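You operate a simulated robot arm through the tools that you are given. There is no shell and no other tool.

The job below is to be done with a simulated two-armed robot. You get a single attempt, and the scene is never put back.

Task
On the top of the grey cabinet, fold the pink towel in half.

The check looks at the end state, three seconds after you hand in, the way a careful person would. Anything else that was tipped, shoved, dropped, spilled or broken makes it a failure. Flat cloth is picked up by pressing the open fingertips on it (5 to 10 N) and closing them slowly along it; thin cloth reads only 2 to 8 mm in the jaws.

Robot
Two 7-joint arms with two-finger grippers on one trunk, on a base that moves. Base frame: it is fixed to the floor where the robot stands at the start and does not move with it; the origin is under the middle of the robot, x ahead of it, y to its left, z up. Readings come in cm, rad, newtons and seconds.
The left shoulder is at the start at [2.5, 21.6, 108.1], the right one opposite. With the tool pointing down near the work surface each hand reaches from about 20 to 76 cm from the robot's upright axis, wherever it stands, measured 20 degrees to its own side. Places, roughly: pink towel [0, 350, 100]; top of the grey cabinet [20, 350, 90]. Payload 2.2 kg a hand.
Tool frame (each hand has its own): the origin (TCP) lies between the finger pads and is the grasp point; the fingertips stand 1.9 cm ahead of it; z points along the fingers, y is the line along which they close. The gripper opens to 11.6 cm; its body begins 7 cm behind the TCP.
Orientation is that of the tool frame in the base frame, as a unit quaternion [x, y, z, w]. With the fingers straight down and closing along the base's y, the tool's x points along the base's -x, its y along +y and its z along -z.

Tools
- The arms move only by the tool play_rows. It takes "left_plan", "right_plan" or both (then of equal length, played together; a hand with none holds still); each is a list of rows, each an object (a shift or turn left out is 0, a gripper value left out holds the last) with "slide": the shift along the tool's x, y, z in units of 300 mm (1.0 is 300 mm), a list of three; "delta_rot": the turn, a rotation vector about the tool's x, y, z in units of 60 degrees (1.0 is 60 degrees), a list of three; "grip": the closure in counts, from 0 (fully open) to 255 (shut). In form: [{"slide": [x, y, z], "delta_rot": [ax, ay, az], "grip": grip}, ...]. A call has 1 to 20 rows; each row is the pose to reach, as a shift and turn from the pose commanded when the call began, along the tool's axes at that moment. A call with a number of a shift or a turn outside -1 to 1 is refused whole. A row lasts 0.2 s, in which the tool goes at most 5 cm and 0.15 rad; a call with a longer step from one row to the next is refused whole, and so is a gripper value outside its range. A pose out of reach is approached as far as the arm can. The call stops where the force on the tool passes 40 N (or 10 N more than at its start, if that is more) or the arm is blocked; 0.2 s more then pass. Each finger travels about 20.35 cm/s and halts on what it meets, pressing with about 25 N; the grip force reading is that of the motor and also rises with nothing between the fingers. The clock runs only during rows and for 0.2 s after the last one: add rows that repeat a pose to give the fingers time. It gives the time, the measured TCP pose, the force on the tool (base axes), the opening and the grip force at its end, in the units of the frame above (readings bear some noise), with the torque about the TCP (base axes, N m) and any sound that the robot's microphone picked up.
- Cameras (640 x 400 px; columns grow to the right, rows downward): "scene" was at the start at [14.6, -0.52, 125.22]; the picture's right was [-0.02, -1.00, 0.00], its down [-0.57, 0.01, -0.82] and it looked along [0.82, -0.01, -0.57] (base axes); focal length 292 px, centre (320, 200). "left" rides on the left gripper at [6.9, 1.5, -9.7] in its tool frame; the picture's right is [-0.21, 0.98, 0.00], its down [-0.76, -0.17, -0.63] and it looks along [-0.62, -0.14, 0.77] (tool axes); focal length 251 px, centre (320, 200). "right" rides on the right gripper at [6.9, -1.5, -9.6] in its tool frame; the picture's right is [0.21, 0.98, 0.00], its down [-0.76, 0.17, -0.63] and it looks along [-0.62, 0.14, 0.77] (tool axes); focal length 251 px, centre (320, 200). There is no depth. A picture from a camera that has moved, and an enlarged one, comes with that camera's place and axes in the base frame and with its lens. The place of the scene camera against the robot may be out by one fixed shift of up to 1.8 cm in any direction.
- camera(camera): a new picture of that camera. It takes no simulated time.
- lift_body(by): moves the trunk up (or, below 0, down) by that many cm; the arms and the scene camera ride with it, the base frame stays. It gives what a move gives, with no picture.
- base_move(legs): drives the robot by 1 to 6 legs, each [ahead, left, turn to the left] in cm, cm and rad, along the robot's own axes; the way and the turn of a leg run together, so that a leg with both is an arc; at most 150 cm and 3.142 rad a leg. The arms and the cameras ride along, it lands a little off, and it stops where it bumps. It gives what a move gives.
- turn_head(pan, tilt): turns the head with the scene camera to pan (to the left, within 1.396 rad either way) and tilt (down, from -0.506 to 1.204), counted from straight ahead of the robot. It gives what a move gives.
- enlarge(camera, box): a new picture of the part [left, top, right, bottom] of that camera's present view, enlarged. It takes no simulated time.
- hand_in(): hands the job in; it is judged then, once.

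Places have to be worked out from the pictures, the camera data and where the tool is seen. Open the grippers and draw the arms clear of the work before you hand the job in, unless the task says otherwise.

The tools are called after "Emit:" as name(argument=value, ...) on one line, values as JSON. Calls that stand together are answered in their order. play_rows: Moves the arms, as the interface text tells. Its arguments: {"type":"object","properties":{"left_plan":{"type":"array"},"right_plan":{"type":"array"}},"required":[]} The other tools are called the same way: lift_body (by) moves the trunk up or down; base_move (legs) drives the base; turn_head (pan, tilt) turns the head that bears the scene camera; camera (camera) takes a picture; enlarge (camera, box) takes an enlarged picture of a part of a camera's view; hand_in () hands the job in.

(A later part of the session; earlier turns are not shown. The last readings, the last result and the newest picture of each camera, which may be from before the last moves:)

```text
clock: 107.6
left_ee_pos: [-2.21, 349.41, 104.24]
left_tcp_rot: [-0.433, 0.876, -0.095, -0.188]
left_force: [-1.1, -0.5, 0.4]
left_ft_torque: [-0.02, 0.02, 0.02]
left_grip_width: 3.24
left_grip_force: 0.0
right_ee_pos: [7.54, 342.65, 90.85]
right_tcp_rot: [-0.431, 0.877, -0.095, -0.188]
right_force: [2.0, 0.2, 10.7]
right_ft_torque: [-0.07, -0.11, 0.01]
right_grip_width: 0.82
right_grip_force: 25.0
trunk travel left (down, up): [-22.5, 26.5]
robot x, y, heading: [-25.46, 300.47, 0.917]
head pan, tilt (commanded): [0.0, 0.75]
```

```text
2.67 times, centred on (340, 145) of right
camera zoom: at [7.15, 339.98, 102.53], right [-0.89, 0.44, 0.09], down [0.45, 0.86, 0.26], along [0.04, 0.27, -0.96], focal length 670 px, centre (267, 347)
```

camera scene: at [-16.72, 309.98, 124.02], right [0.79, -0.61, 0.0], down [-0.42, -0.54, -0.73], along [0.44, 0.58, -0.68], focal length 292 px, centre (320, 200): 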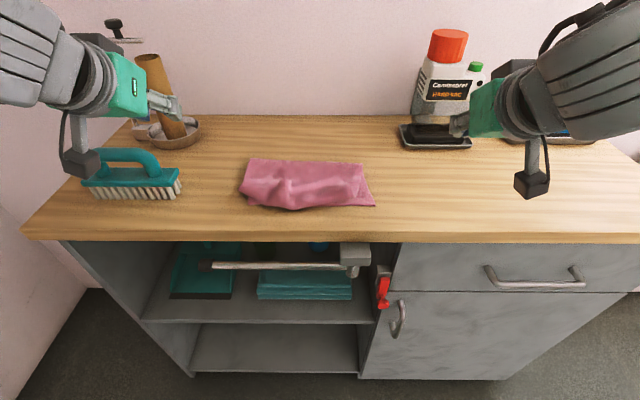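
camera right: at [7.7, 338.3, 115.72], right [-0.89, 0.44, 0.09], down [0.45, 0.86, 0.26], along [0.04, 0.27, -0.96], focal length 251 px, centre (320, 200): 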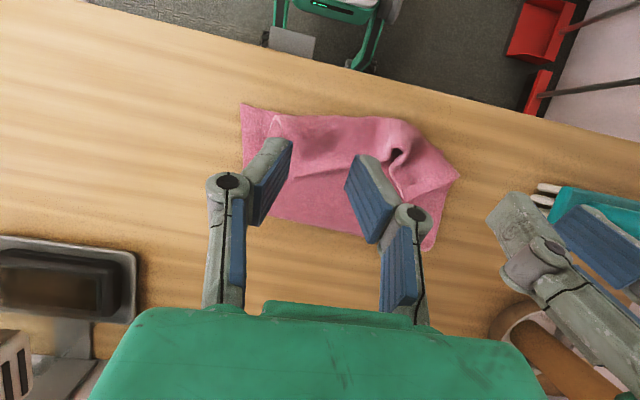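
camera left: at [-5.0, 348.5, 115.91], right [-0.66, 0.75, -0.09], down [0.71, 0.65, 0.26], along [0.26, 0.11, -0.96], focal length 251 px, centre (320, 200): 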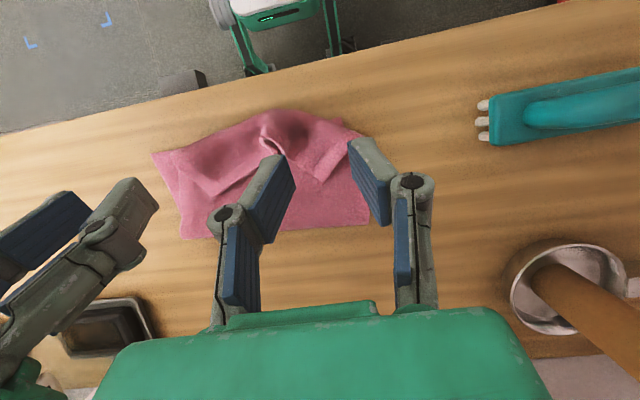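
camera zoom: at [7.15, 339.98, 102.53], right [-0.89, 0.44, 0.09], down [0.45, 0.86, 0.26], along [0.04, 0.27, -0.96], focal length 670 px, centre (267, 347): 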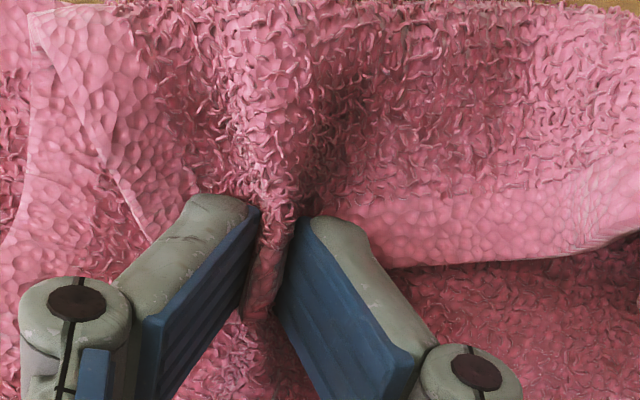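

The right jaws hold cloth at 8.2 mm, possibly with a bit of the layer below. I lift the right 3 cm and look.

Emit:
play_rows(right_plan=[{"slide": [0.007, 0, -0.015]}, {"slide": [0.0141, 0, -0.0302]}, {"slide": [0.0282, 0, -0.0604]}, {"slide": [0.0423, 0, -0.0906]}, {"slide": [0.0423, 0, -0.0906]}])

Emit:
camera(camera="scene")

Emit:
enlarge(camera="right", box=[200, 70, 520, 270])

Emit:
enlarge(camera="scene", box=[210, 100, 410, 225])

Emit:
camera(camera="left")

```text
clock: 108.8
left_ee_pos: [-2.09, 349.51, 104.17]
left_tcp_rot: [-0.434, 0.876, -0.095, -0.188]
left_force: [0.4, 0.2, -0.1]
left_ft_torque: [0.0, 0.0, -0.01]
left_grip_width: 3.27
left_grip_force: 0.0
right_ee_pos: [7.59, 342.79, 93.75]
right_tcp_rot: [-0.431, 0.877, -0.095, -0.189]
right_force: [-0.1, 0.1, -0.6]
right_ft_torque: [0.01, -0.03, 0.01]
right_grip_width: 0.81
right_grip_force: 25.0
trunk travel left (down, up): [-22.5, 26.5]
robot x, y, heading: [-25.49, 300.62, 0.921]
head pan, tilt (commanded): [0.0, 0.75]
```

```text
taken
camera scene: at [-16.58, 310.23, 123.99], right [0.79, -0.61, 0.0], down [-0.42, -0.54, -0.73], along [0.44, 0.58, -0.69], focal length 292 px, centre (320, 200)
```

scene: 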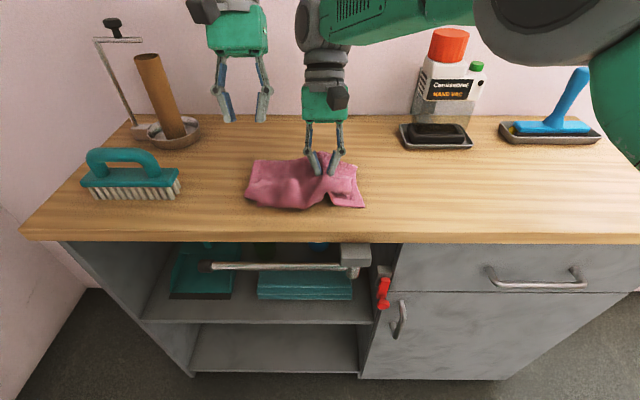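

```text
2.00 times, centred on (360, 170) of right
camera zoom: at [7.17, 340.02, 105.44], right [-0.89, 0.44, 0.09], down [0.45, 0.86, 0.26], along [0.04, 0.27, -0.96], focal length 503 px, centre (240, 260)
```

zoom: 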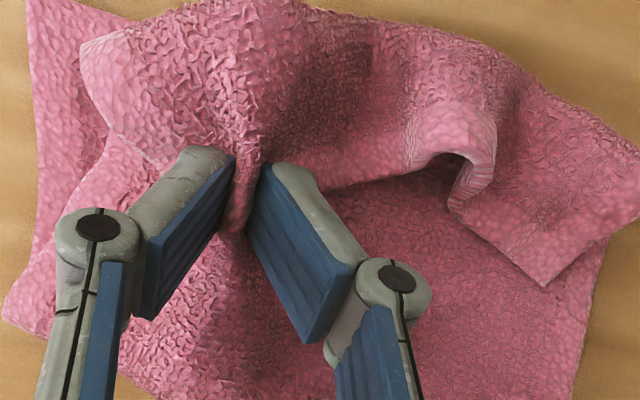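

```text
3.20 times, centred on (310, 162) of scene
camera zoom: at [-16.58, 310.23, 123.99], right [0.79, -0.61, 0.0], down [-0.42, -0.54, -0.73], along [0.44, 0.58, -0.69], focal length 935 px, centre (352, 320)
```

zoom: 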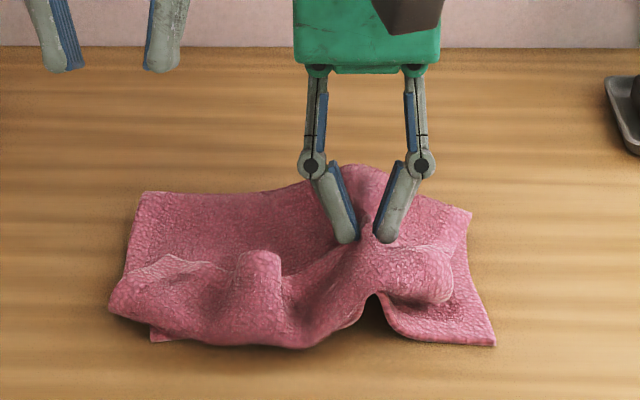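

```text
taken
camera left: at [-4.93, 348.65, 115.79], right [-0.66, 0.75, -0.09], down [0.71, 0.66, 0.26], along [0.26, 0.11, -0.96], focal length 251 px, centre (320, 200)
```

left: 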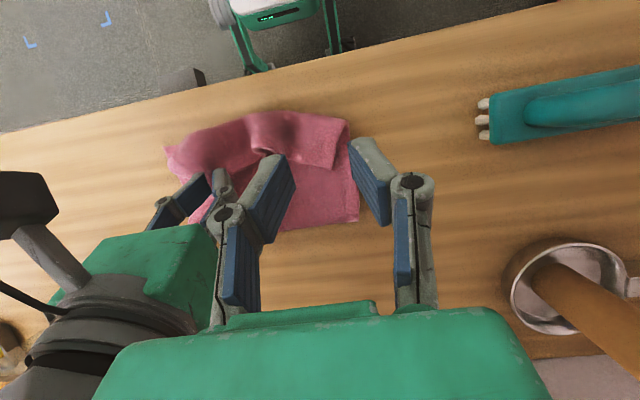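

The right hand picked up two layers, so I set it back down and release. The raised tube in the middle of the free edge will be a better hold: I'll use it to unfold the towel fully and start the fold afresh.

Emit:
play_rows(right_plan=[{"slide": [-0.0176, 0, 0.0378]}, {"slide": [-0.0352, 0, 0.0755]}, {"slide": [-0.0352, 0, 0.0755], "grip": 245}, {"slide": [-0.0352, 0, 0.0755], "grip": 230}, {"slide": [-0.0352, 0, 0.0755], "grip": 210}, {"slide": [-0.0352, 0, 0.0755], "grip": 183}, {"slide": [-0.0352, 0, 0.0755], "grip": 183}, {"slide": [-0.015, 0, 0.03]}, {"slide": [0.02, 0, -0.045]}, {"slide": [0.07, 0, -0.15]}, {"slide": [0.12, 0, -0.25]}, {"slide": [0.13, 0, -0.28]}, {"slide": [0.13, 0, -0.28]}])

Emit:
enlarge(camera="right", box=[200, 70, 520, 270])

Emit:
enlarge(camera="scene", box=[210, 100, 410, 225])

Emit:
enlarge(camera="left", box=[140, 70, 400, 232])

```text
clock: 111.6
left_ee_pos: [-2.21, 349.41, 104.28]
left_tcp_rot: [-0.434, 0.876, -0.096, -0.188]
left_force: [0.0, 0.2, 0.0]
left_ft_torque: [-0.01, -0.01, 0.0]
left_grip_width: 3.27
left_grip_force: 0.0
right_ee_pos: [7.48, 342.61, 102.98]
right_tcp_rot: [-0.432, 0.877, -0.096, -0.189]
right_force: [0.2, 0.3, 0.4]
right_ft_torque: [0.01, -0.02, 0.01]
right_grip_width: 3.28
right_grip_force: 0.0
trunk travel left (down, up): [-22.5, 26.5]
robot x, y, heading: [-25.51, 300.31, 0.914]
head pan, tilt (commanded): [0.0, 0.75]
```

```text
2.00 times, centred on (360, 170) of right
camera zoom: at [7.04, 339.88, 114.73], right [-0.89, 0.44, 0.09], down [0.45, 0.86, 0.26], along [0.04, 0.27, -0.96], focal length 503 px, centre (240, 260)
```

zoom: 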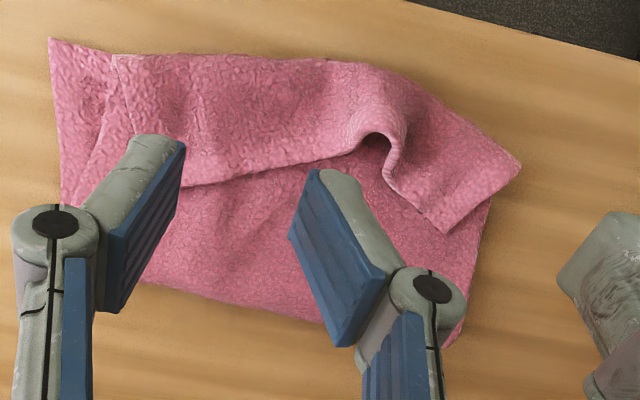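

```text
3.20 times, centred on (310, 162) of scene
camera zoom: at [-16.6, 310.19, 123.99], right [0.79, -0.61, 0.0], down [-0.42, -0.54, -0.73], along [0.44, 0.58, -0.69], focal length 935 px, centre (352, 320)
```

zoom: 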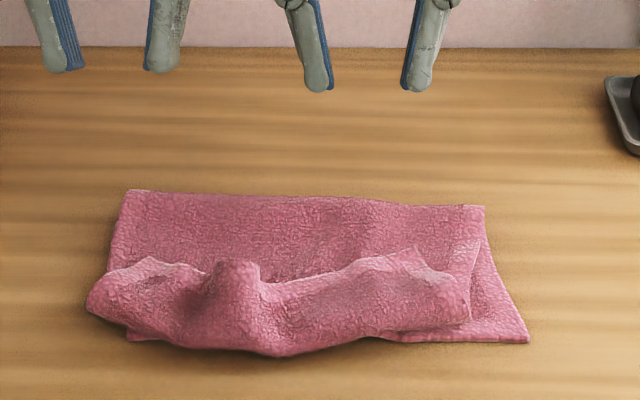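

```text
2.46 times, centred on (270, 151) of left
camera zoom: at [-4.95, 348.61, 115.8], right [-0.66, 0.75, -0.09], down [0.71, 0.66, 0.26], along [0.26, 0.11, -0.96], focal length 619 px, centre (443, 321)
```

zoom: 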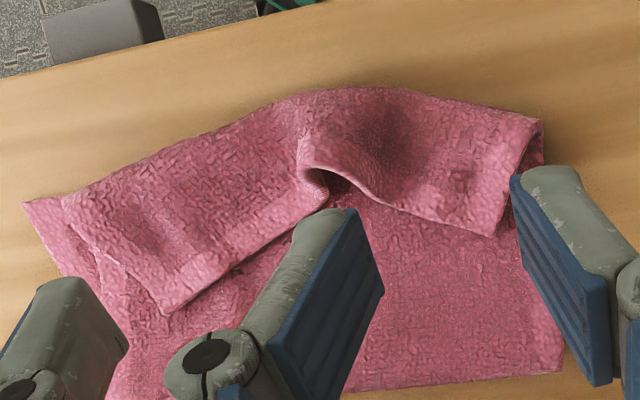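

Now the tube (at ≈51 cm ahead, lateral −7) stands clear of the layer below. I move the right hand aside and bring the left hand down astride the tube, tips staying just above the layer beneath.

Emit:
play_rows(right_plan=[{"slide": [0.02, -0.08, -0.05]}, {"slide": [0.04, -0.2, -0.1]}, {"slide": [0.04, -0.32, -0.1]}, {"slide": [0.04, -0.42, -0.1]}, {"slide": [0.04, -0.5, -0.1]}, {"slide": [0.04, -0.5, -0.1]}, {"slide": [0.04, -0.5, -0.1]}, {"slide": [0.04, -0.5, -0.1]}, {"slide": [0.04, -0.5, -0.1]}, {"slide": [0.04, -0.5, -0.1]}], left_plan=[{"slide": [0, 0, 0], "grip": 171}, {"slide": [0, 0, 0]}, {"slide": [0.02, -0.04, 0.01]}, {"slide": [0.04, -0.09, 0.03]}, {"slide": [0.05, -0.143, 0.06]}, {"slide": [0.02, -0.143, 0.13]}, {"slide": [-0.02, -0.143, 0.21]}, {"slide": [-0.06, -0.143, 0.29]}, {"slide": [-0.077, -0.143, 0.338]}, {"slide": [-0.077, -0.143, 0.338]}])

Emit:
enlarge(camera="left", box=[200, 70, 440, 220])

Emit:
enlarge(camera="scene", box=[210, 100, 410, 225])

```text
clock: 113.8
left_ee_pos: [0.22, 345.13, 94.19]
left_tcp_rot: [-0.433, 0.876, -0.094, -0.189]
left_force: [0.5, -0.4, 0.1]
left_ft_torque: [0.01, -0.02, -0.01]
left_grip_width: 3.8
left_grip_force: 0.0
right_ee_pos: [19.61, 333.68, 106.31]
right_tcp_rot: [-0.433, 0.876, -0.094, -0.19]
right_force: [0.1, 0.4, -0.1]
right_ft_torque: [-0.02, 0.02, -0.04]
right_grip_width: 3.28
right_grip_force: 0.1
trunk travel left (down, up): [-22.5, 26.5]
robot x, y, heading: [-25.34, 300.62, 0.917]
head pan, tilt (commanded): [0.0, 0.75]
```

```text
2.67 times, centred on (320, 145) of left
camera zoom: at [-2.52, 344.28, 105.7], right [-0.66, 0.75, -0.09], down [0.71, 0.65, 0.26], along [0.26, 0.11, -0.96], focal length 670 px, centre (320, 347)
```

zoom: 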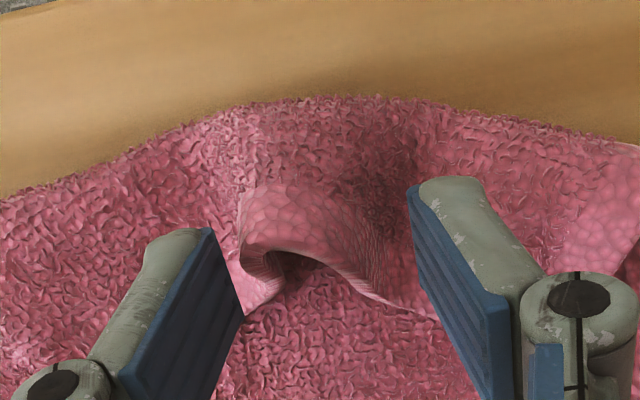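

```text
3.20 times, centred on (310, 162) of scene
camera zoom: at [-16.47, 310.09, 123.99], right [0.79, -0.61, 0.0], down [-0.42, -0.54, -0.73], along [0.44, 0.58, -0.69], focal length 935 px, centre (352, 320)
```

zoom: 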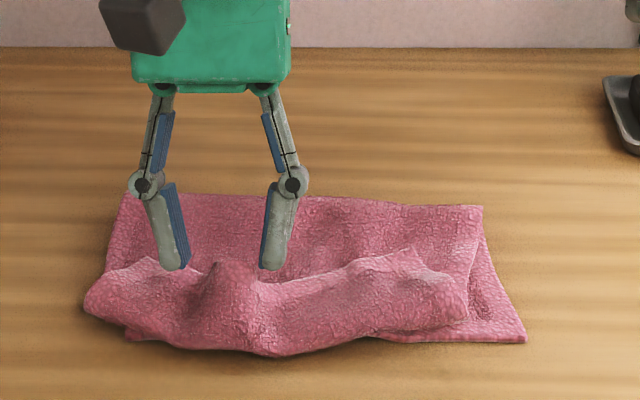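

The tube lies between the left fingers. I move 0.8 cm toward me, 0.5 cm right, and lower 2.6 cm so the pads flank the tube.

Emit:
play_rows(left_plan=[{"slide": [0.015, -0.0167, 0.02]}, {"slide": [0.005, -0.0167, 0.045]}, {"slide": [-0.005, -0.0167, 0.07]}, {"slide": [-0.0125, -0.0167, 0.0898]}, {"slide": [-0.0125, -0.0167, 0.0898]}])

Emit:
enlarge(camera="left", box=[200, 70, 440, 220])

```text
clock: 115.0
left_ee_pos: [0.03, 344.42, 91.41]
left_tcp_rot: [-0.433, 0.876, -0.094, -0.19]
left_force: [-0.1, 0.4, 0.8]
left_ft_torque: [0.01, -0.02, -0.02]
left_grip_width: 3.82
left_grip_force: 0.0
right_ee_pos: [19.66, 333.69, 106.21]
right_tcp_rot: [-0.433, 0.877, -0.094, -0.189]
right_force: [0.1, -0.7, -0.1]
right_ft_torque: [0.04, 0.02, -0.01]
right_grip_width: 3.25
right_grip_force: 0.0
trunk travel left (down, up): [-22.5, 26.5]
robot x, y, heading: [-25.74, 300.58, 0.919]
head pan, tilt (commanded): [0.0, 0.75]
```

```text
2.67 times, centred on (320, 145) of left
camera zoom: at [-2.72, 343.41, 102.98], right [-0.66, 0.75, -0.09], down [0.71, 0.65, 0.26], along [0.26, 0.11, -0.96], focal length 670 px, centre (320, 347)
```

zoom: 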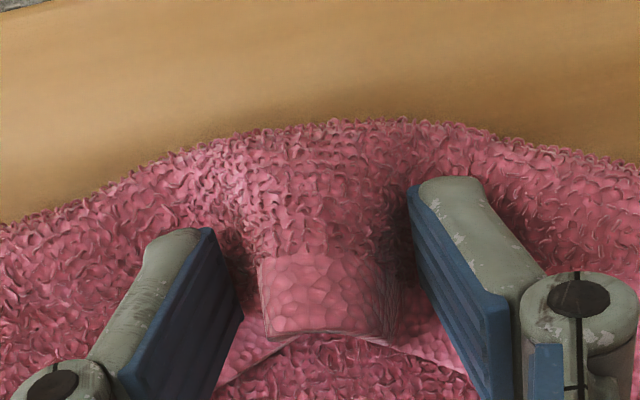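

The fingers now straddle the tube without pressing the layer beneath (force under 1 N). I close on it.

Emit:
play_rows(left_plan=[{"grip": 182}, {"grip": 192}, {"grip": 202}, {"grip": 212}, {"grip": 222}, {"grip": 232}, {"grip": 242}, {"grip": 250}, {"grip": 255}, {"grip": 255}, {"slide": [0.0141, 0, -0.0302], "grip": 255}, {"slide": [0.0282, 0, -0.0604]}, {"slide": [0.0423, 0, -0.0906]}, {"slide": [0.0563, 0, -0.1208]}, {"slide": [0.0704, 0, -0.151]}, {"slide": [0.0704, 0, -0.151]}])

Emit:
camera(camera="left")

Emit:
camera(camera="right")

Emit:
enlarge(camera="scene", box=[210, 100, 410, 225])

```text
clock: 118.4
left_ee_pos: [-0.09, 344.24, 96.37]
left_tcp_rot: [-0.433, 0.876, -0.094, -0.189]
left_force: [-0.2, -0.7, -0.2]
left_ft_torque: [-0.02, -0.01, 0.0]
left_grip_width: 0.64
left_grip_force: 25.1
right_ee_pos: [19.75, 333.77, 106.21]
right_tcp_rot: [-0.432, 0.876, -0.095, -0.189]
right_force: [0.1, -0.3, -0.8]
right_ft_torque: [0.02, 0.0, 0.01]
right_grip_width: 3.28
right_grip_force: 0.0
trunk travel left (down, up): [-22.5, 26.5]
robot x, y, heading: [-25.72, 300.26, 0.92]
head pan, tilt (commanded): [0.0, 0.75]
```

```text
taken
camera left: at [-2.75, 343.36, 107.97], right [-0.66, 0.75, -0.09], down [0.71, 0.66, 0.26], along [0.26, 0.11, -0.96], focal length 251 px, centre (320, 200)
```

left: 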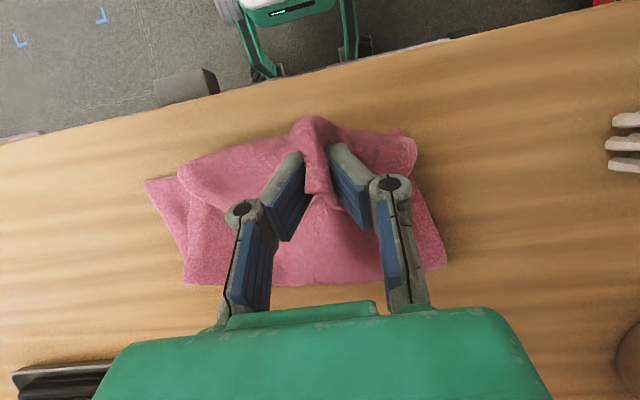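

```text
taken
camera right: at [19.28, 331.05, 117.92], right [-0.89, 0.44, 0.09], down [0.45, 0.86, 0.26], along [0.04, 0.27, -0.96], focal length 251 px, centre (320, 200)
```

right: 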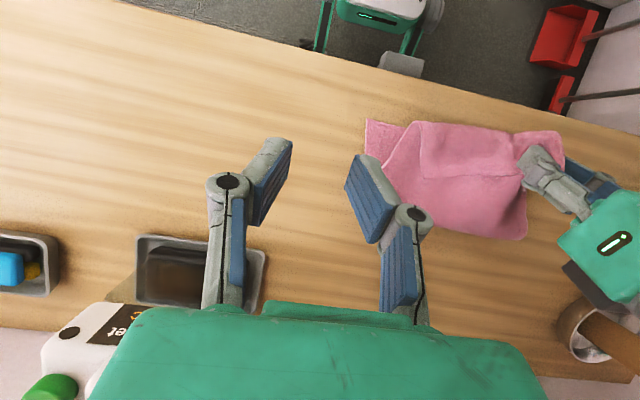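

```text
3.20 times, centred on (310, 162) of scene
camera zoom: at [-16.46, 310.1, 123.99], right [0.79, -0.61, 0.0], down [-0.42, -0.54, -0.73], along [0.44, 0.58, -0.69], focal length 935 px, centre (352, 320)
```

zoom: 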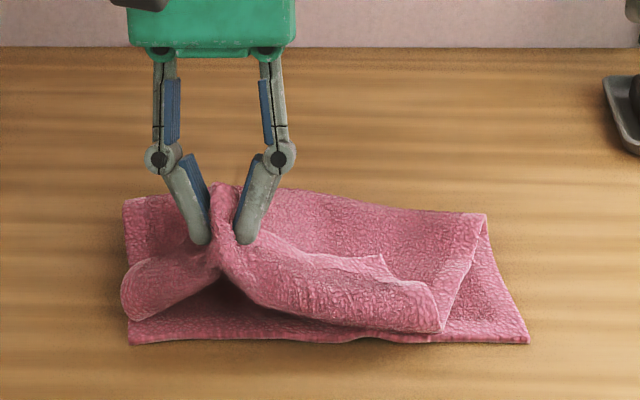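

The left hand holds the middle of the free edge and the cuff is lifting. I raise it further, up and forward, to unroll the right part too.

Emit:
play_rows(left_plan=[{"slide": [-0.01, 0, -0.06]}, {"slide": [-0.03, 0, -0.12]}, {"slide": [-0.05, 0, -0.18]}, {"slide": [-0.075, 0, -0.2335]}, {"slide": [-0.075, 0, -0.2335]}, {"slide": [-0.075, 0, -0.2335]}])

Emit:
camera(camera="right")

Emit:
enlarge(camera="scene", box=[210, 80, 410, 205])

```text
clock: 119.8
left_ee_pos: [2.98, 348.16, 101.99]
left_tcp_rot: [-0.433, 0.876, -0.095, -0.189]
left_force: [0.3, 0.6, -0.4]
left_ft_torque: [-0.03, 0.02, 0.04]
left_grip_width: 0.64
left_grip_force: 24.6
right_ee_pos: [19.67, 333.76, 106.26]
right_tcp_rot: [-0.433, 0.876, -0.095, -0.189]
right_force: [0.7, 0.6, 0.8]
right_ft_torque: [0.01, 0.01, 0.0]
right_grip_width: 3.28
right_grip_force: 0.1
trunk travel left (down, up): [-22.5, 26.5]
robot x, y, heading: [-25.56, 300.62, 0.921]
head pan, tilt (commanded): [0.0, 0.75]
```

```text
taken
camera right: at [19.29, 331.05, 117.93], right [-0.89, 0.44, 0.09], down [0.45, 0.86, 0.26], along [0.04, 0.27, -0.96], focal length 251 px, centre (320, 200)
```

right: 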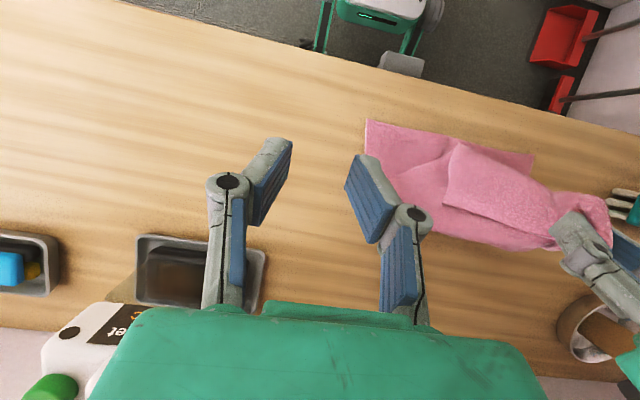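

```text
3.20 times, centred on (310, 142) of scene
camera zoom: at [-16.44, 310.11, 123.99], right [0.79, -0.61, 0.0], down [-0.42, -0.54, -0.73], along [0.44, 0.58, -0.69], focal length 935 px, centre (352, 384)
```

zoom: 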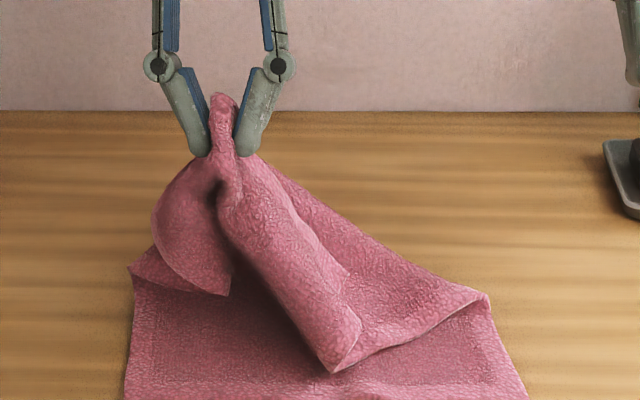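

The sheet hangs from the held point; carrying it on to the far side should unfold everything. I move the left hand over along an arc and lay the edge down at its original far position (≈76 cm ahead), tilting the fingers forward for reach.

Emit:
play_rows(left_plan=[{"slide": [-0.0383, 0, -0.047], "delta_rot": [0, -0.083, 0]}, {"slide": [-0.0766, 0, -0.0927], "delta_rot": [0, -0.167, 0]}, {"slide": [-0.115, 0, -0.123], "delta_rot": [0, -0.225, 0]}, {"slide": [-0.1534, 0, -0.1521], "delta_rot": [0, -0.283, 0]}, {"slide": [-0.197, 0, -0.17], "delta_rot": [0, -0.35, 0]}, {"slide": [-0.2406, 0, -0.1858], "delta_rot": [0, -0.417, 0]}, {"slide": [-0.29, 0, -0.193], "delta_rot": [0, -0.475, 0]}, {"slide": [-0.3389, 0, -0.1982], "delta_rot": [0, -0.533, 0]}, {"slide": [-0.392, 0, -0.196], "delta_rot": [0, -0.59, 0]}, {"slide": [-0.4459, 0, -0.1918], "delta_rot": [0, -0.65, 0]}, {"slide": [-0.498, 0, -0.176], "delta_rot": [0, -0.7, 0]}, {"slide": [-0.5488, 0, -0.1574], "delta_rot": [0, -0.75, 0]}, {"slide": [-0.596, 0, -0.133], "delta_rot": [0, -0.79, 0]}, {"slide": [-0.6417, 0, -0.107], "delta_rot": [0, -0.833, 0]}, {"slide": [-0.679, 0, -0.078], "delta_rot": [0, -0.867, 0]}, {"slide": [-0.7143, 0, -0.047], "delta_rot": [0, -0.9, 0]}, {"slide": [-0.74, 0, -0.02], "delta_rot": [0, -0.91, 0]}, {"slide": [-0.76, 0, 0.0055], "delta_rot": [0, -0.917, 0]}, {"slide": [-0.76, 0, 0.0055], "delta_rot": [0, -0.917, 0]}])

Emit:
camera(camera="scene")

Emit:
camera(camera="right")

Emit:
enlarge(camera="scene", box=[210, 80, 410, 205])

```text
clock: 123.8
left_ee_pos: [15.54, 364.46, 92.26]
left_tcp_rot: [-0.428, 0.864, 0.117, 0.238]
left_force: [-0.6, -1.1, 6.1]
left_ft_torque: [-0.04, 0.06, 0.02]
left_grip_width: 0.62
left_grip_force: 25.1
right_ee_pos: [19.63, 333.62, 106.29]
right_tcp_rot: [-0.432, 0.876, -0.094, -0.189]
right_force: [0.2, -0.5, 0.6]
right_ft_torque: [-0.01, -0.02, 0.0]
right_grip_width: 3.27
right_grip_force: 0.1
trunk travel left (down, up): [-22.5, 26.5]
robot x, y, heading: [-25.89, 300.31, 0.917]
head pan, tilt (commanded): [0.0, 0.75]
```

```text
taken
camera scene: at [-16.49, 310.01, 124.01], right [0.79, -0.61, 0.0], down [-0.42, -0.54, -0.73], along [0.44, 0.58, -0.69], focal length 292 px, centre (320, 200)
```

scene: 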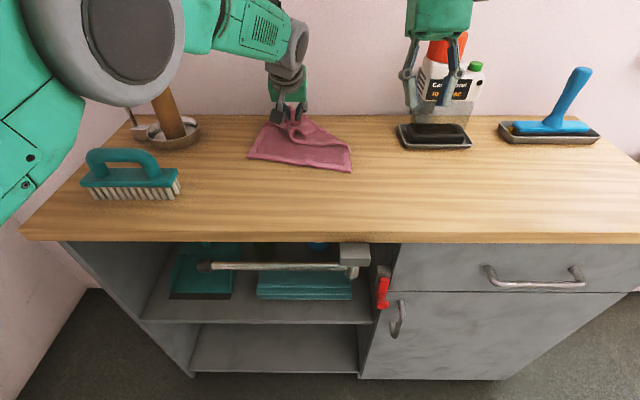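

```text
taken
camera right: at [19.26, 330.97, 117.96], right [-0.89, 0.44, 0.09], down [0.45, 0.86, 0.26], along [0.04, 0.27, -0.96], focal length 251 px, centre (320, 200)
```

right: 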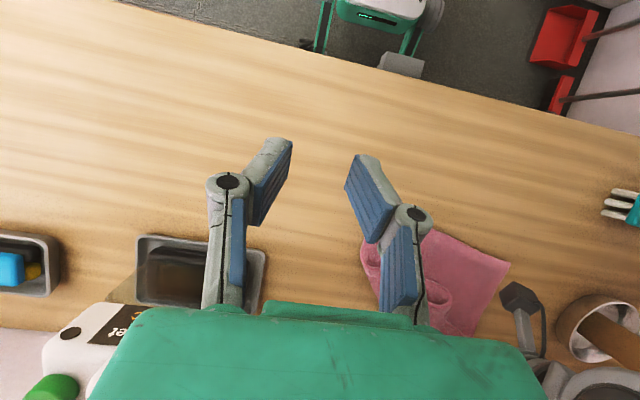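

```text
3.20 times, centred on (310, 142) of scene
camera zoom: at [-16.49, 310.01, 124.01], right [0.79, -0.61, 0.0], down [-0.42, -0.54, -0.73], along [0.44, 0.58, -0.69], focal length 935 px, centre (352, 384)
```

zoom: 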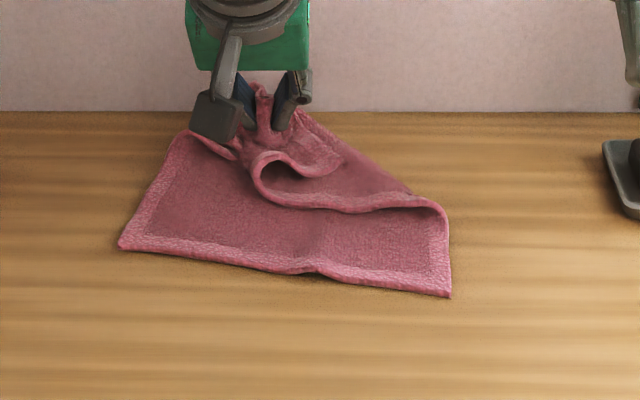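

The towel unfolded but slid forward, with its right-far corner still turned over. I release the left hand, lift it, and withdraw it for a clear view.

Emit:
play_rows(left_plan=[{"grip": 240}, {"grip": 220}, {"grip": 195}, {"grip": 175}, {"grip": 175}, {"slide": [-0.03, 0, -0.05]}, {"slide": [-0.08, 0, -0.14]}, {"slide": [-0.14, 0, -0.24]}, {"slide": [-0.19, 0, -0.33]}, {"slide": [-0.12, 0, -0.38]}, {"slide": [0.0, 0.03, -0.45]}, {"slide": [0.12, 0.06, -0.5]}, {"slide": [0.25, 0.1, -0.56]}, {"slide": [0.38, 0.15, -0.62]}, {"slide": [0.38, 0.15, -0.62]}])

Emit:
camera(camera="scene")

Emit:
enlarge(camera="scene", box=[210, 80, 410, 205])

Emit:
camera(camera="left")

```text
clock: 127.0
left_ee_pos: [0.29, 351.93, 102.59]
left_tcp_rot: [-0.427, 0.865, 0.116, 0.237]
left_force: [-0.2, -0.2, 0.4]
left_ft_torque: [-0.02, -0.03, 0.0]
left_grip_width: 3.66
left_grip_force: 0.1
right_ee_pos: [19.77, 333.9, 106.15]
right_tcp_rot: [-0.432, 0.877, -0.094, -0.189]
right_force: [-0.4, -0.7, 0.3]
right_ft_torque: [0.0, 0.01, 0.03]
right_grip_width: 3.26
right_grip_force: 0.0
trunk travel left (down, up): [-22.5, 26.5]
robot x, y, heading: [-25.74, 300.35, 0.92]
head pan, tilt (commanded): [0.0, 0.75]
```

```text
taken
camera scene: at [-16.51, 310.06, 124.0], right [0.79, -0.61, 0.0], down [-0.42, -0.54, -0.73], along [0.44, 0.58, -0.69], focal length 292 px, centre (320, 200)
```

scene: 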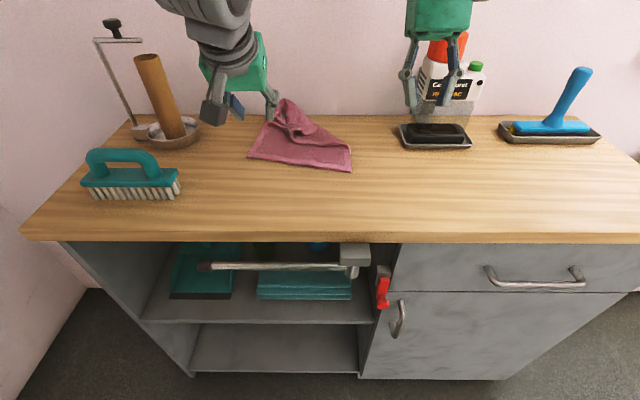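

```text
3.20 times, centred on (310, 142) of scene
camera zoom: at [-16.51, 310.06, 124.0], right [0.79, -0.61, 0.0], down [-0.42, -0.54, -0.73], along [0.44, 0.58, -0.69], focal length 935 px, centre (352, 384)
```

zoom: 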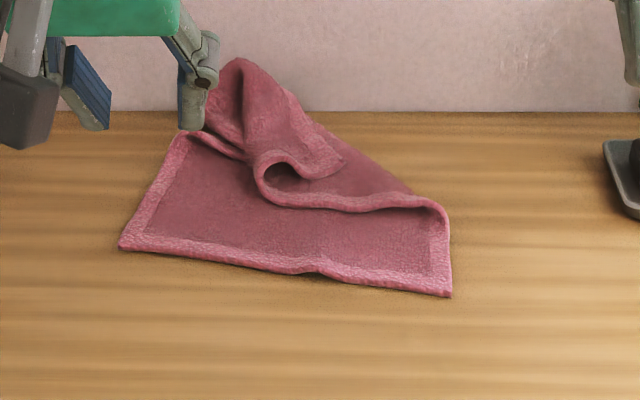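

```text
taken
camera left: at [-7.62, 344.24, 107.27], right [-0.66, 0.74, 0.11], down [0.33, 0.16, 0.93], along [0.67, 0.65, -0.35], focal length 251 px, centre (320, 200)
```

left: 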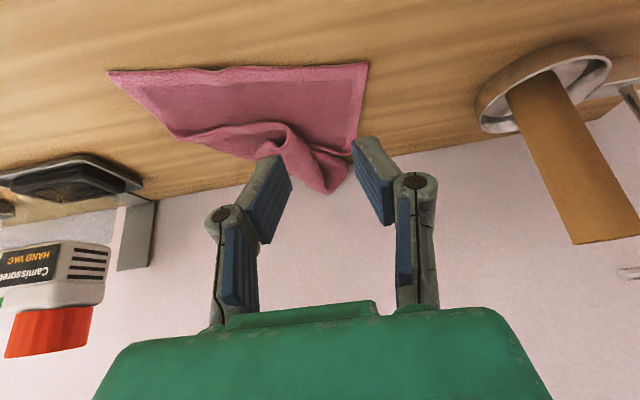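

The towel has slid up to the back wall, rotated about 14°, its near edge running from (63.1 ahead, −15.2) to (58 ahead, +5.6). I will pinch the two near corners and drag the towel back toward me, so I bring both hands, pointing down, above those corners.

Emit:
play_rows(left_plan=[{"slide": [-0.0062, 0.0067, 0.053], "delta_rot": [0, 0.0714, 0], "grip": 183}, {"slide": [-0.0124, 0.0134, 0.106], "delta_rot": [0, 0.143, 0]}, {"slide": [-0.0186, 0.02, 0.159], "delta_rot": [0, 0.214, 0]}, {"slide": [-0.0248, 0.027, 0.212], "delta_rot": [0, 0.286, 0]}, {"slide": [-0.031, 0.034, 0.265], "delta_rot": [0, 0.357, 0]}, {"slide": [-0.0372, 0.04, 0.318], "delta_rot": [0, 0.429, 0]}, {"slide": [-0.0434, 0.047, 0.3715], "delta_rot": [0, 0.5, 0]}, {"slide": [-0.0434, 0.047, 0.3715], "delta_rot": [0, 0.5, 0]}], right_plan=[{"slide": [-0.05, 0.061, 0.045], "delta_rot": [0, -0.06, 0], "grip": 183}, {"slide": [-0.1, 0.122, 0.09], "delta_rot": [0, -0.119, 0]}, {"slide": [-0.15, 0.183, 0.134], "delta_rot": [0, -0.179, 0]}, {"slide": [-0.201, 0.244, 0.179], "delta_rot": [0, -0.238, 0]}, {"slide": [-0.251, 0.305, 0.224], "delta_rot": [0, -0.298, 0]}, {"slide": [-0.302, 0.366, 0.269], "delta_rot": [0, -0.357, 0]}, {"slide": [-0.352, 0.427, 0.3137], "delta_rot": [0, -0.417, 0]}, {"slide": [-0.352, 0.427, 0.3137], "delta_rot": [0, -0.417, 0]}])

Emit:
camera(camera="left")

Emit:
camera(camera="right")

```text
clock: 128.8
left_ee_pos: [3.04, 358.27, 93.63]
left_tcp_rot: [-0.443, 0.896, 0.0, 0.005]
left_force: [0.7, 1.2, -0.2]
left_ft_torque: [0.02, -0.01, 0.03]
left_grip_width: 3.29
left_grip_force: 0.0
right_ee_pos: [13.0, 345.96, 93.44]
right_tcp_rot: [-0.44, 0.898, 0.003, 0.005]
right_force: [0.0, 0.7, 1.0]
right_ft_torque: [0.03, -0.05, -0.02]
right_grip_width: 3.28
right_grip_force: 0.1
trunk travel left (down, up): [-22.5, 26.5]
robot x, y, heading: [-25.55, 300.37, 0.918]
head pan, tilt (commanded): [0.0, 0.75]
```

```text
taken
camera left: at [-2.54, 353.63, 103.12], right [-0.65, 0.76, 0.0], down [0.59, 0.5, 0.64], along [0.49, 0.41, -0.77], focal length 251 px, centre (320, 200)
```

left: 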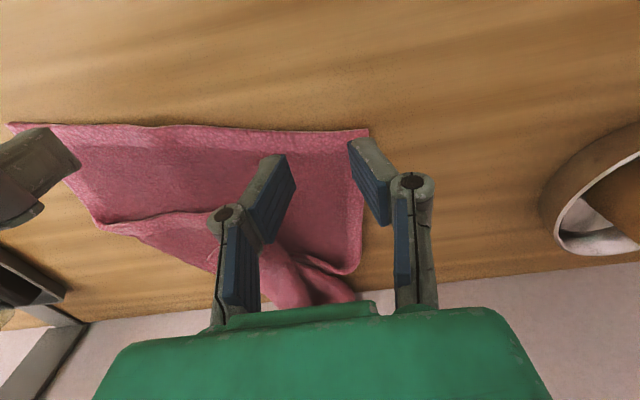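

```text
taken
camera right: at [9.7, 339.4, 102.97], right [-0.9, 0.43, 0.0], down [0.33, 0.69, 0.64], along [0.28, 0.58, -0.77], focal length 251 px, centre (320, 200)
```

right: 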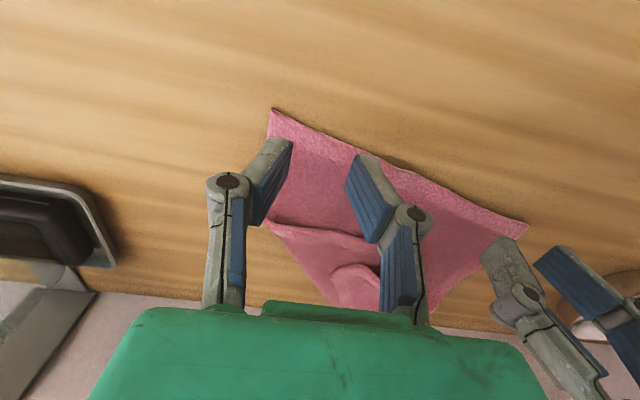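

Both hands sit over the near corners. I nudge them 0.6 and 0.9 cm further in and descend to just above the cloth.

Emit:
play_rows(left_plan=[{"slide": [-0.01, 0, 0.03]}, {"slide": [-0.02, 0, 0.065]}, {"slide": [-0.02, 0, 0.09]}, {"slide": [-0.02, 0, 0.1]}, {"slide": [-0.02, 0, 0.1]}], right_plan=[{"slide": [-0.015, 0, 0.03]}, {"slide": [-0.03, 0, 0.06]}, {"slide": [-0.03, 0, 0.085]}, {"slide": [-0.03, 0, 0.094]}, {"slide": [-0.03, 0, 0.094]}])

```text
clock: 130.0
left_ee_pos: [3.55, 358.75, 90.48]
left_tcp_rot: [-0.444, 0.896, 0.002, 0.004]
left_force: [0.2, -0.2, 0.8]
left_ft_torque: [0.03, 0.0, -0.01]
left_grip_width: 3.28
left_grip_force: 0.0
right_ee_pos: [13.37, 346.67, 90.47]
right_tcp_rot: [-0.443, 0.896, 0.001, 0.005]
right_force: [0.3, -0.2, 1.1]
right_ft_torque: [-0.01, 0.01, 0.01]
right_grip_width: 3.26
right_grip_force: 0.1
trunk travel left (down, up): [-22.5, 26.5]
robot x, y, heading: [-25.64, 300.22, 0.921]
head pan, tilt (commanded): [0.0, 0.75]
```

Barely in contact (≈1 N each). I press 0.35 cm more and read the forces.

Emit:
play_rows(left_plan=[{"slide": [0, 0, 0.006]}, {"slide": [0, 0, 0.0117]}, {"slide": [0, 0, 0.0117]}], right_plan=[{"slide": [0, 0, 0.006]}, {"slide": [0, 0, 0.0117]}, {"slide": [0, 0, 0.0117]}])

Emit:
enlarge(camera="left", box=[220, 80, 420, 205])

Emit:
enlarge(camera="right", box=[220, 80, 420, 205])

```text
clock: 130.8
left_ee_pos: [3.56, 358.61, 90.29]
left_tcp_rot: [-0.443, 0.896, 0.001, 0.005]
left_force: [1.0, -0.4, 4.0]
left_ft_torque: [0.01, -0.02, 0.06]
left_grip_width: 3.23
left_grip_force: 0.0
right_ee_pos: [13.33, 346.59, 90.24]
right_tcp_rot: [-0.442, 0.897, 0.003, 0.007]
right_force: [-0.9, 0.7, 11.5]
right_ft_torque: [-0.01, -0.03, 0.0]
right_grip_width: 2.87
right_grip_force: 0.3
trunk travel left (down, up): [-22.5, 26.5]
robot x, y, heading: [-25.69, 300.2, 0.919]
head pan, tilt (commanded): [0.0, 0.75]
```

```text
3.20 times, centred on (320, 142) of left
camera zoom: at [-2.16, 354.03, 99.83], right [-0.65, 0.76, 0.0], down [0.58, 0.5, 0.64], along [0.49, 0.42, -0.77], focal length 805 px, centre (320, 384)
```

zoom: 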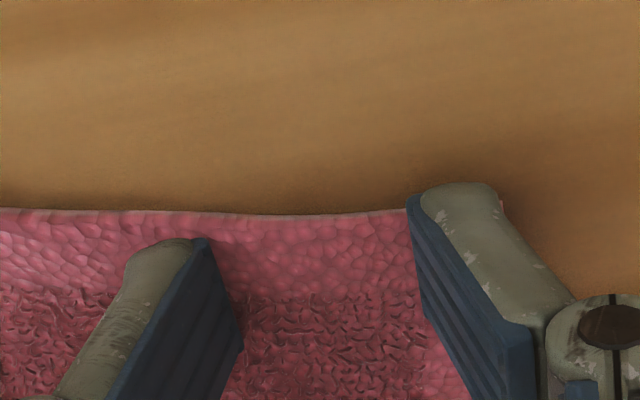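

```text
3.20 times, centred on (320, 142) of right
camera zoom: at [10.01, 340.1, 99.88], right [-0.91, 0.42, -0.01], down [0.32, 0.7, 0.64], along [0.28, 0.58, -0.77], focal length 805 px, centre (320, 384)
```

zoom: 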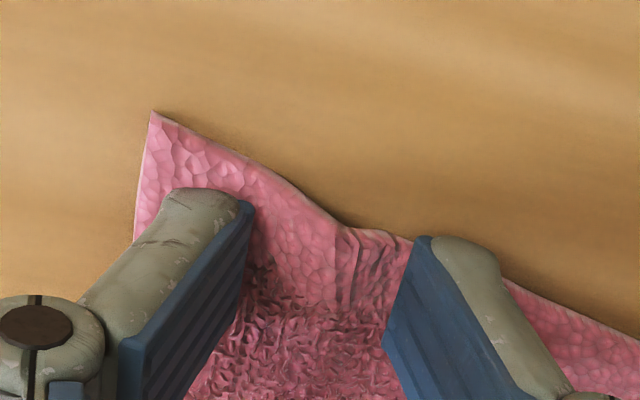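

Left presses with 4 N, right with 11.5 N. I even these out slightly and close both slowly.

Emit:
play_rows(left_plan=[{"slide": [0, 0, 0.005]}, {"slide": [0, 0, 0.005], "grip": 188}, {"slide": [0, 0, 0.005], "grip": 193}, {"slide": [0, 0, 0.005], "grip": 198}, {"slide": [0, 0, 0.005], "grip": 203}, {"slide": [0, 0, 0.005], "grip": 208}, {"slide": [0, 0, 0.005], "grip": 213}, {"slide": [0, 0, 0.005], "grip": 218}, {"slide": [0, 0, 0.005], "grip": 223}, {"slide": [0, 0, 0.005], "grip": 228}, {"slide": [0, 0, 0.005], "grip": 233}, {"slide": [0, 0, 0.005], "grip": 238}, {"slide": [0, 0, 0.005], "grip": 243}, {"slide": [0, 0, 0.005], "grip": 248}, {"slide": [0, 0, 0.005], "grip": 252}, {"slide": [0, 0, 0.005], "grip": 255}, {"slide": [0, 0, 0.005], "grip": 255}, {"slide": [0, 0, 0.005], "grip": 255}], right_plan=[{"slide": [0, 0, -0.002]}, {"slide": [0, 0, -0.002], "grip": 193}, {"slide": [0, 0, -0.002], "grip": 196}, {"slide": [0, 0, -0.002], "grip": 199}, {"slide": [0, 0, -0.002], "grip": 203}, {"slide": [0, 0, -0.002], "grip": 208}, {"slide": [0, 0, -0.002], "grip": 213}, {"slide": [0, 0, -0.002], "grip": 218}, {"slide": [0, 0, -0.002], "grip": 223}, {"slide": [0, 0, -0.002], "grip": 228}, {"slide": [0, 0, -0.002], "grip": 233}, {"slide": [0, 0, -0.002], "grip": 238}, {"slide": [0, 0, -0.002], "grip": 243}, {"slide": [0, 0, -0.002], "grip": 248}, {"slide": [0, 0, -0.002], "grip": 252}, {"slide": [0, 0, -0.002], "grip": 255}, {"slide": [0, 0, -0.002], "grip": 255}, {"slide": [0, 0, -0.002], "grip": 255}])

Emit:
enlarge(camera="left", box=[220, 80, 420, 205])

Emit:
enlarge(camera="right", box=[220, 80, 420, 205])

```text
clock: 134.6
left_ee_pos: [3.43, 358.7, 90.1]
left_tcp_rot: [-0.444, 0.896, 0.003, 0.006]
left_force: [2.4, 0.7, 11.8]
left_ft_torque: [0.01, -0.09, 0.02]
left_grip_width: 0.45
left_grip_force: 24.7
right_ee_pos: [13.44, 346.64, 90.25]
right_tcp_rot: [-0.442, 0.897, 0.001, 0.006]
right_force: [0.3, 0.6, 3.6]
right_ft_torque: [-0.01, -0.03, 0.03]
right_grip_width: 0.39
right_grip_force: 25.0
trunk travel left (down, up): [-22.5, 26.5]
robot x, y, heading: [-25.69, 300.52, 0.916]
head pan, tilt (commanded): [0.0, 0.75]
```

```text
3.20 times, centred on (320, 142) of left
camera zoom: at [-2.14, 354.05, 99.67], right [-0.65, 0.76, 0.0], down [0.58, 0.5, 0.64], along [0.49, 0.42, -0.77], focal length 805 px, centre (320, 384)
```

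zoom: 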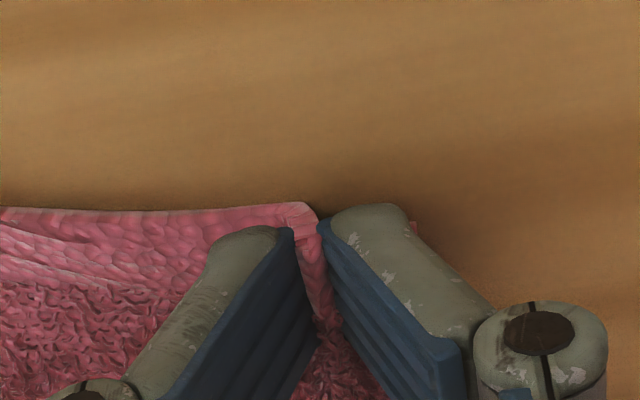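

```text
3.20 times, centred on (320, 142) of right
camera zoom: at [10.04, 340.05, 99.88], right [-0.91, 0.42, -0.01], down [0.32, 0.7, 0.64], along [0.28, 0.58, -0.77], focal length 805 px, centre (320, 384)
```

zoom: 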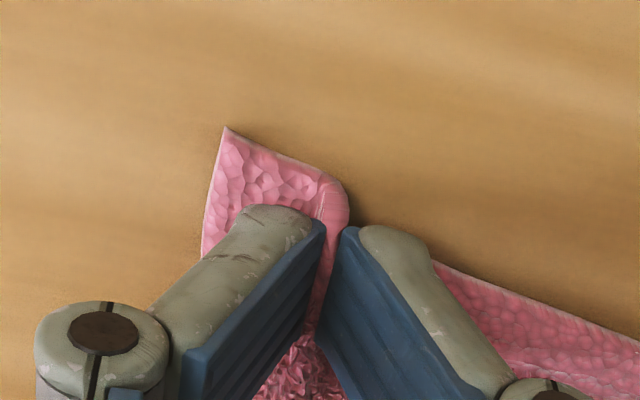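

Both near corners are held (4.5 and 3.9 mm). I lift them slightly and drag the towel 11–14 cm back toward me, straightening its rotation.

Emit:
play_rows(left_plan=[{"slide": [0.01, 0, -0.02]}, {"slide": [0.06, -0.01, -0.035]}, {"slide": [0.12, -0.02, -0.035]}, {"slide": [0.18, -0.03, -0.035]}, {"slide": [0.24, -0.04, -0.035]}, {"slide": [0.3, -0.05, -0.035]}, {"slide": [0.36, -0.06, -0.035]}, {"slide": [0.42, -0.075, -0.035]}, {"slide": [0.48, -0.083, -0.035]}, {"slide": [0.48, -0.083, -0.035]}], right_plan=[{"slide": [0.008, 0, -0.02]}, {"slide": [0.045, -0.012, -0.035]}, {"slide": [0.09, -0.025, -0.035]}, {"slide": [0.135, -0.037, -0.035]}, {"slide": [0.18, -0.05, -0.035]}, {"slide": [0.225, -0.062, -0.035]}, {"slide": [0.27, -0.075, -0.035]}, {"slide": [0.318, -0.09, -0.035]}, {"slide": [0.363, -0.1, -0.035]}, {"slide": [0.363, -0.1, -0.035]}])

Emit:
camera(camera="scene")

Emit:
camera(camera="left")

Emit:
camera(camera="right")

```text
clock: 136.8
left_ee_pos: [-3.18, 345.81, 90.71]
left_tcp_rot: [-0.444, 0.896, 0.002, 0.005]
left_force: [0.9, -0.7, 0.1]
left_ft_torque: [-0.05, -0.05, 0.01]
left_grip_width: 0.45
left_grip_force: 24.7
right_ee_pos: [9.68, 336.24, 91.37]
right_tcp_rot: [-0.437, 0.9, 0.008, 0.0]
right_force: [-1.7, 1.6, -0.3]
right_ft_torque: [0.01, 0.02, 0.01]
right_grip_width: 0.35
right_grip_force: 24.8
trunk travel left (down, up): [-22.5, 26.5]
robot x, y, heading: [-25.53, 300.04, 0.916]
head pan, tilt (commanded): [0.0, 0.75]
```

```text
taken
camera scene: at [-16.57, 310.11, 123.99], right [0.79, -0.61, 0.0], down [-0.42, -0.54, -0.73], along [0.44, 0.58, -0.69], focal length 292 px, centre (320, 200)
```

scene: 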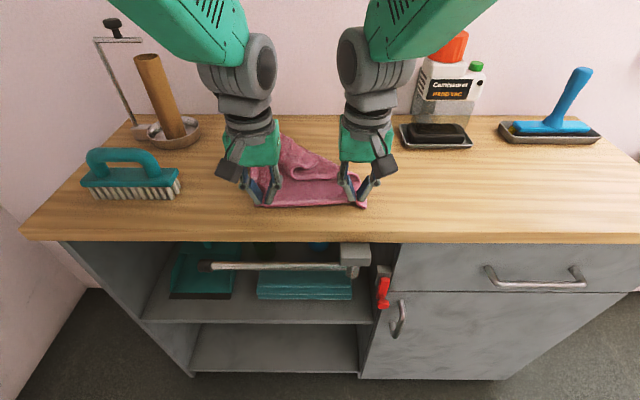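

```text
taken
camera left: at [-8.76, 341.19, 100.26], right [-0.65, 0.76, 0.0], down [0.59, 0.5, 0.64], along [0.49, 0.41, -0.77], focal length 251 px, centre (320, 200)
```

left: 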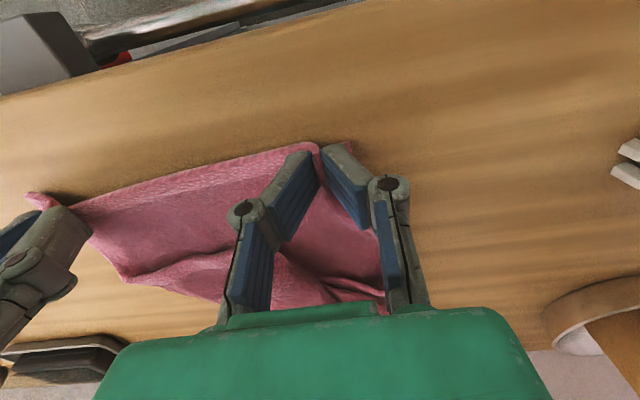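

```text
taken
camera right: at [6.39, 329.7, 100.97], right [-0.9, 0.44, 0.01], down [0.34, 0.69, 0.64], along [0.27, 0.58, -0.77], focal length 251 px, centre (320, 200)
```

right: 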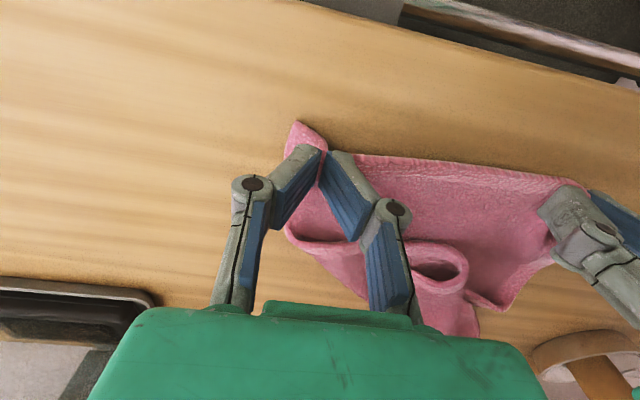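

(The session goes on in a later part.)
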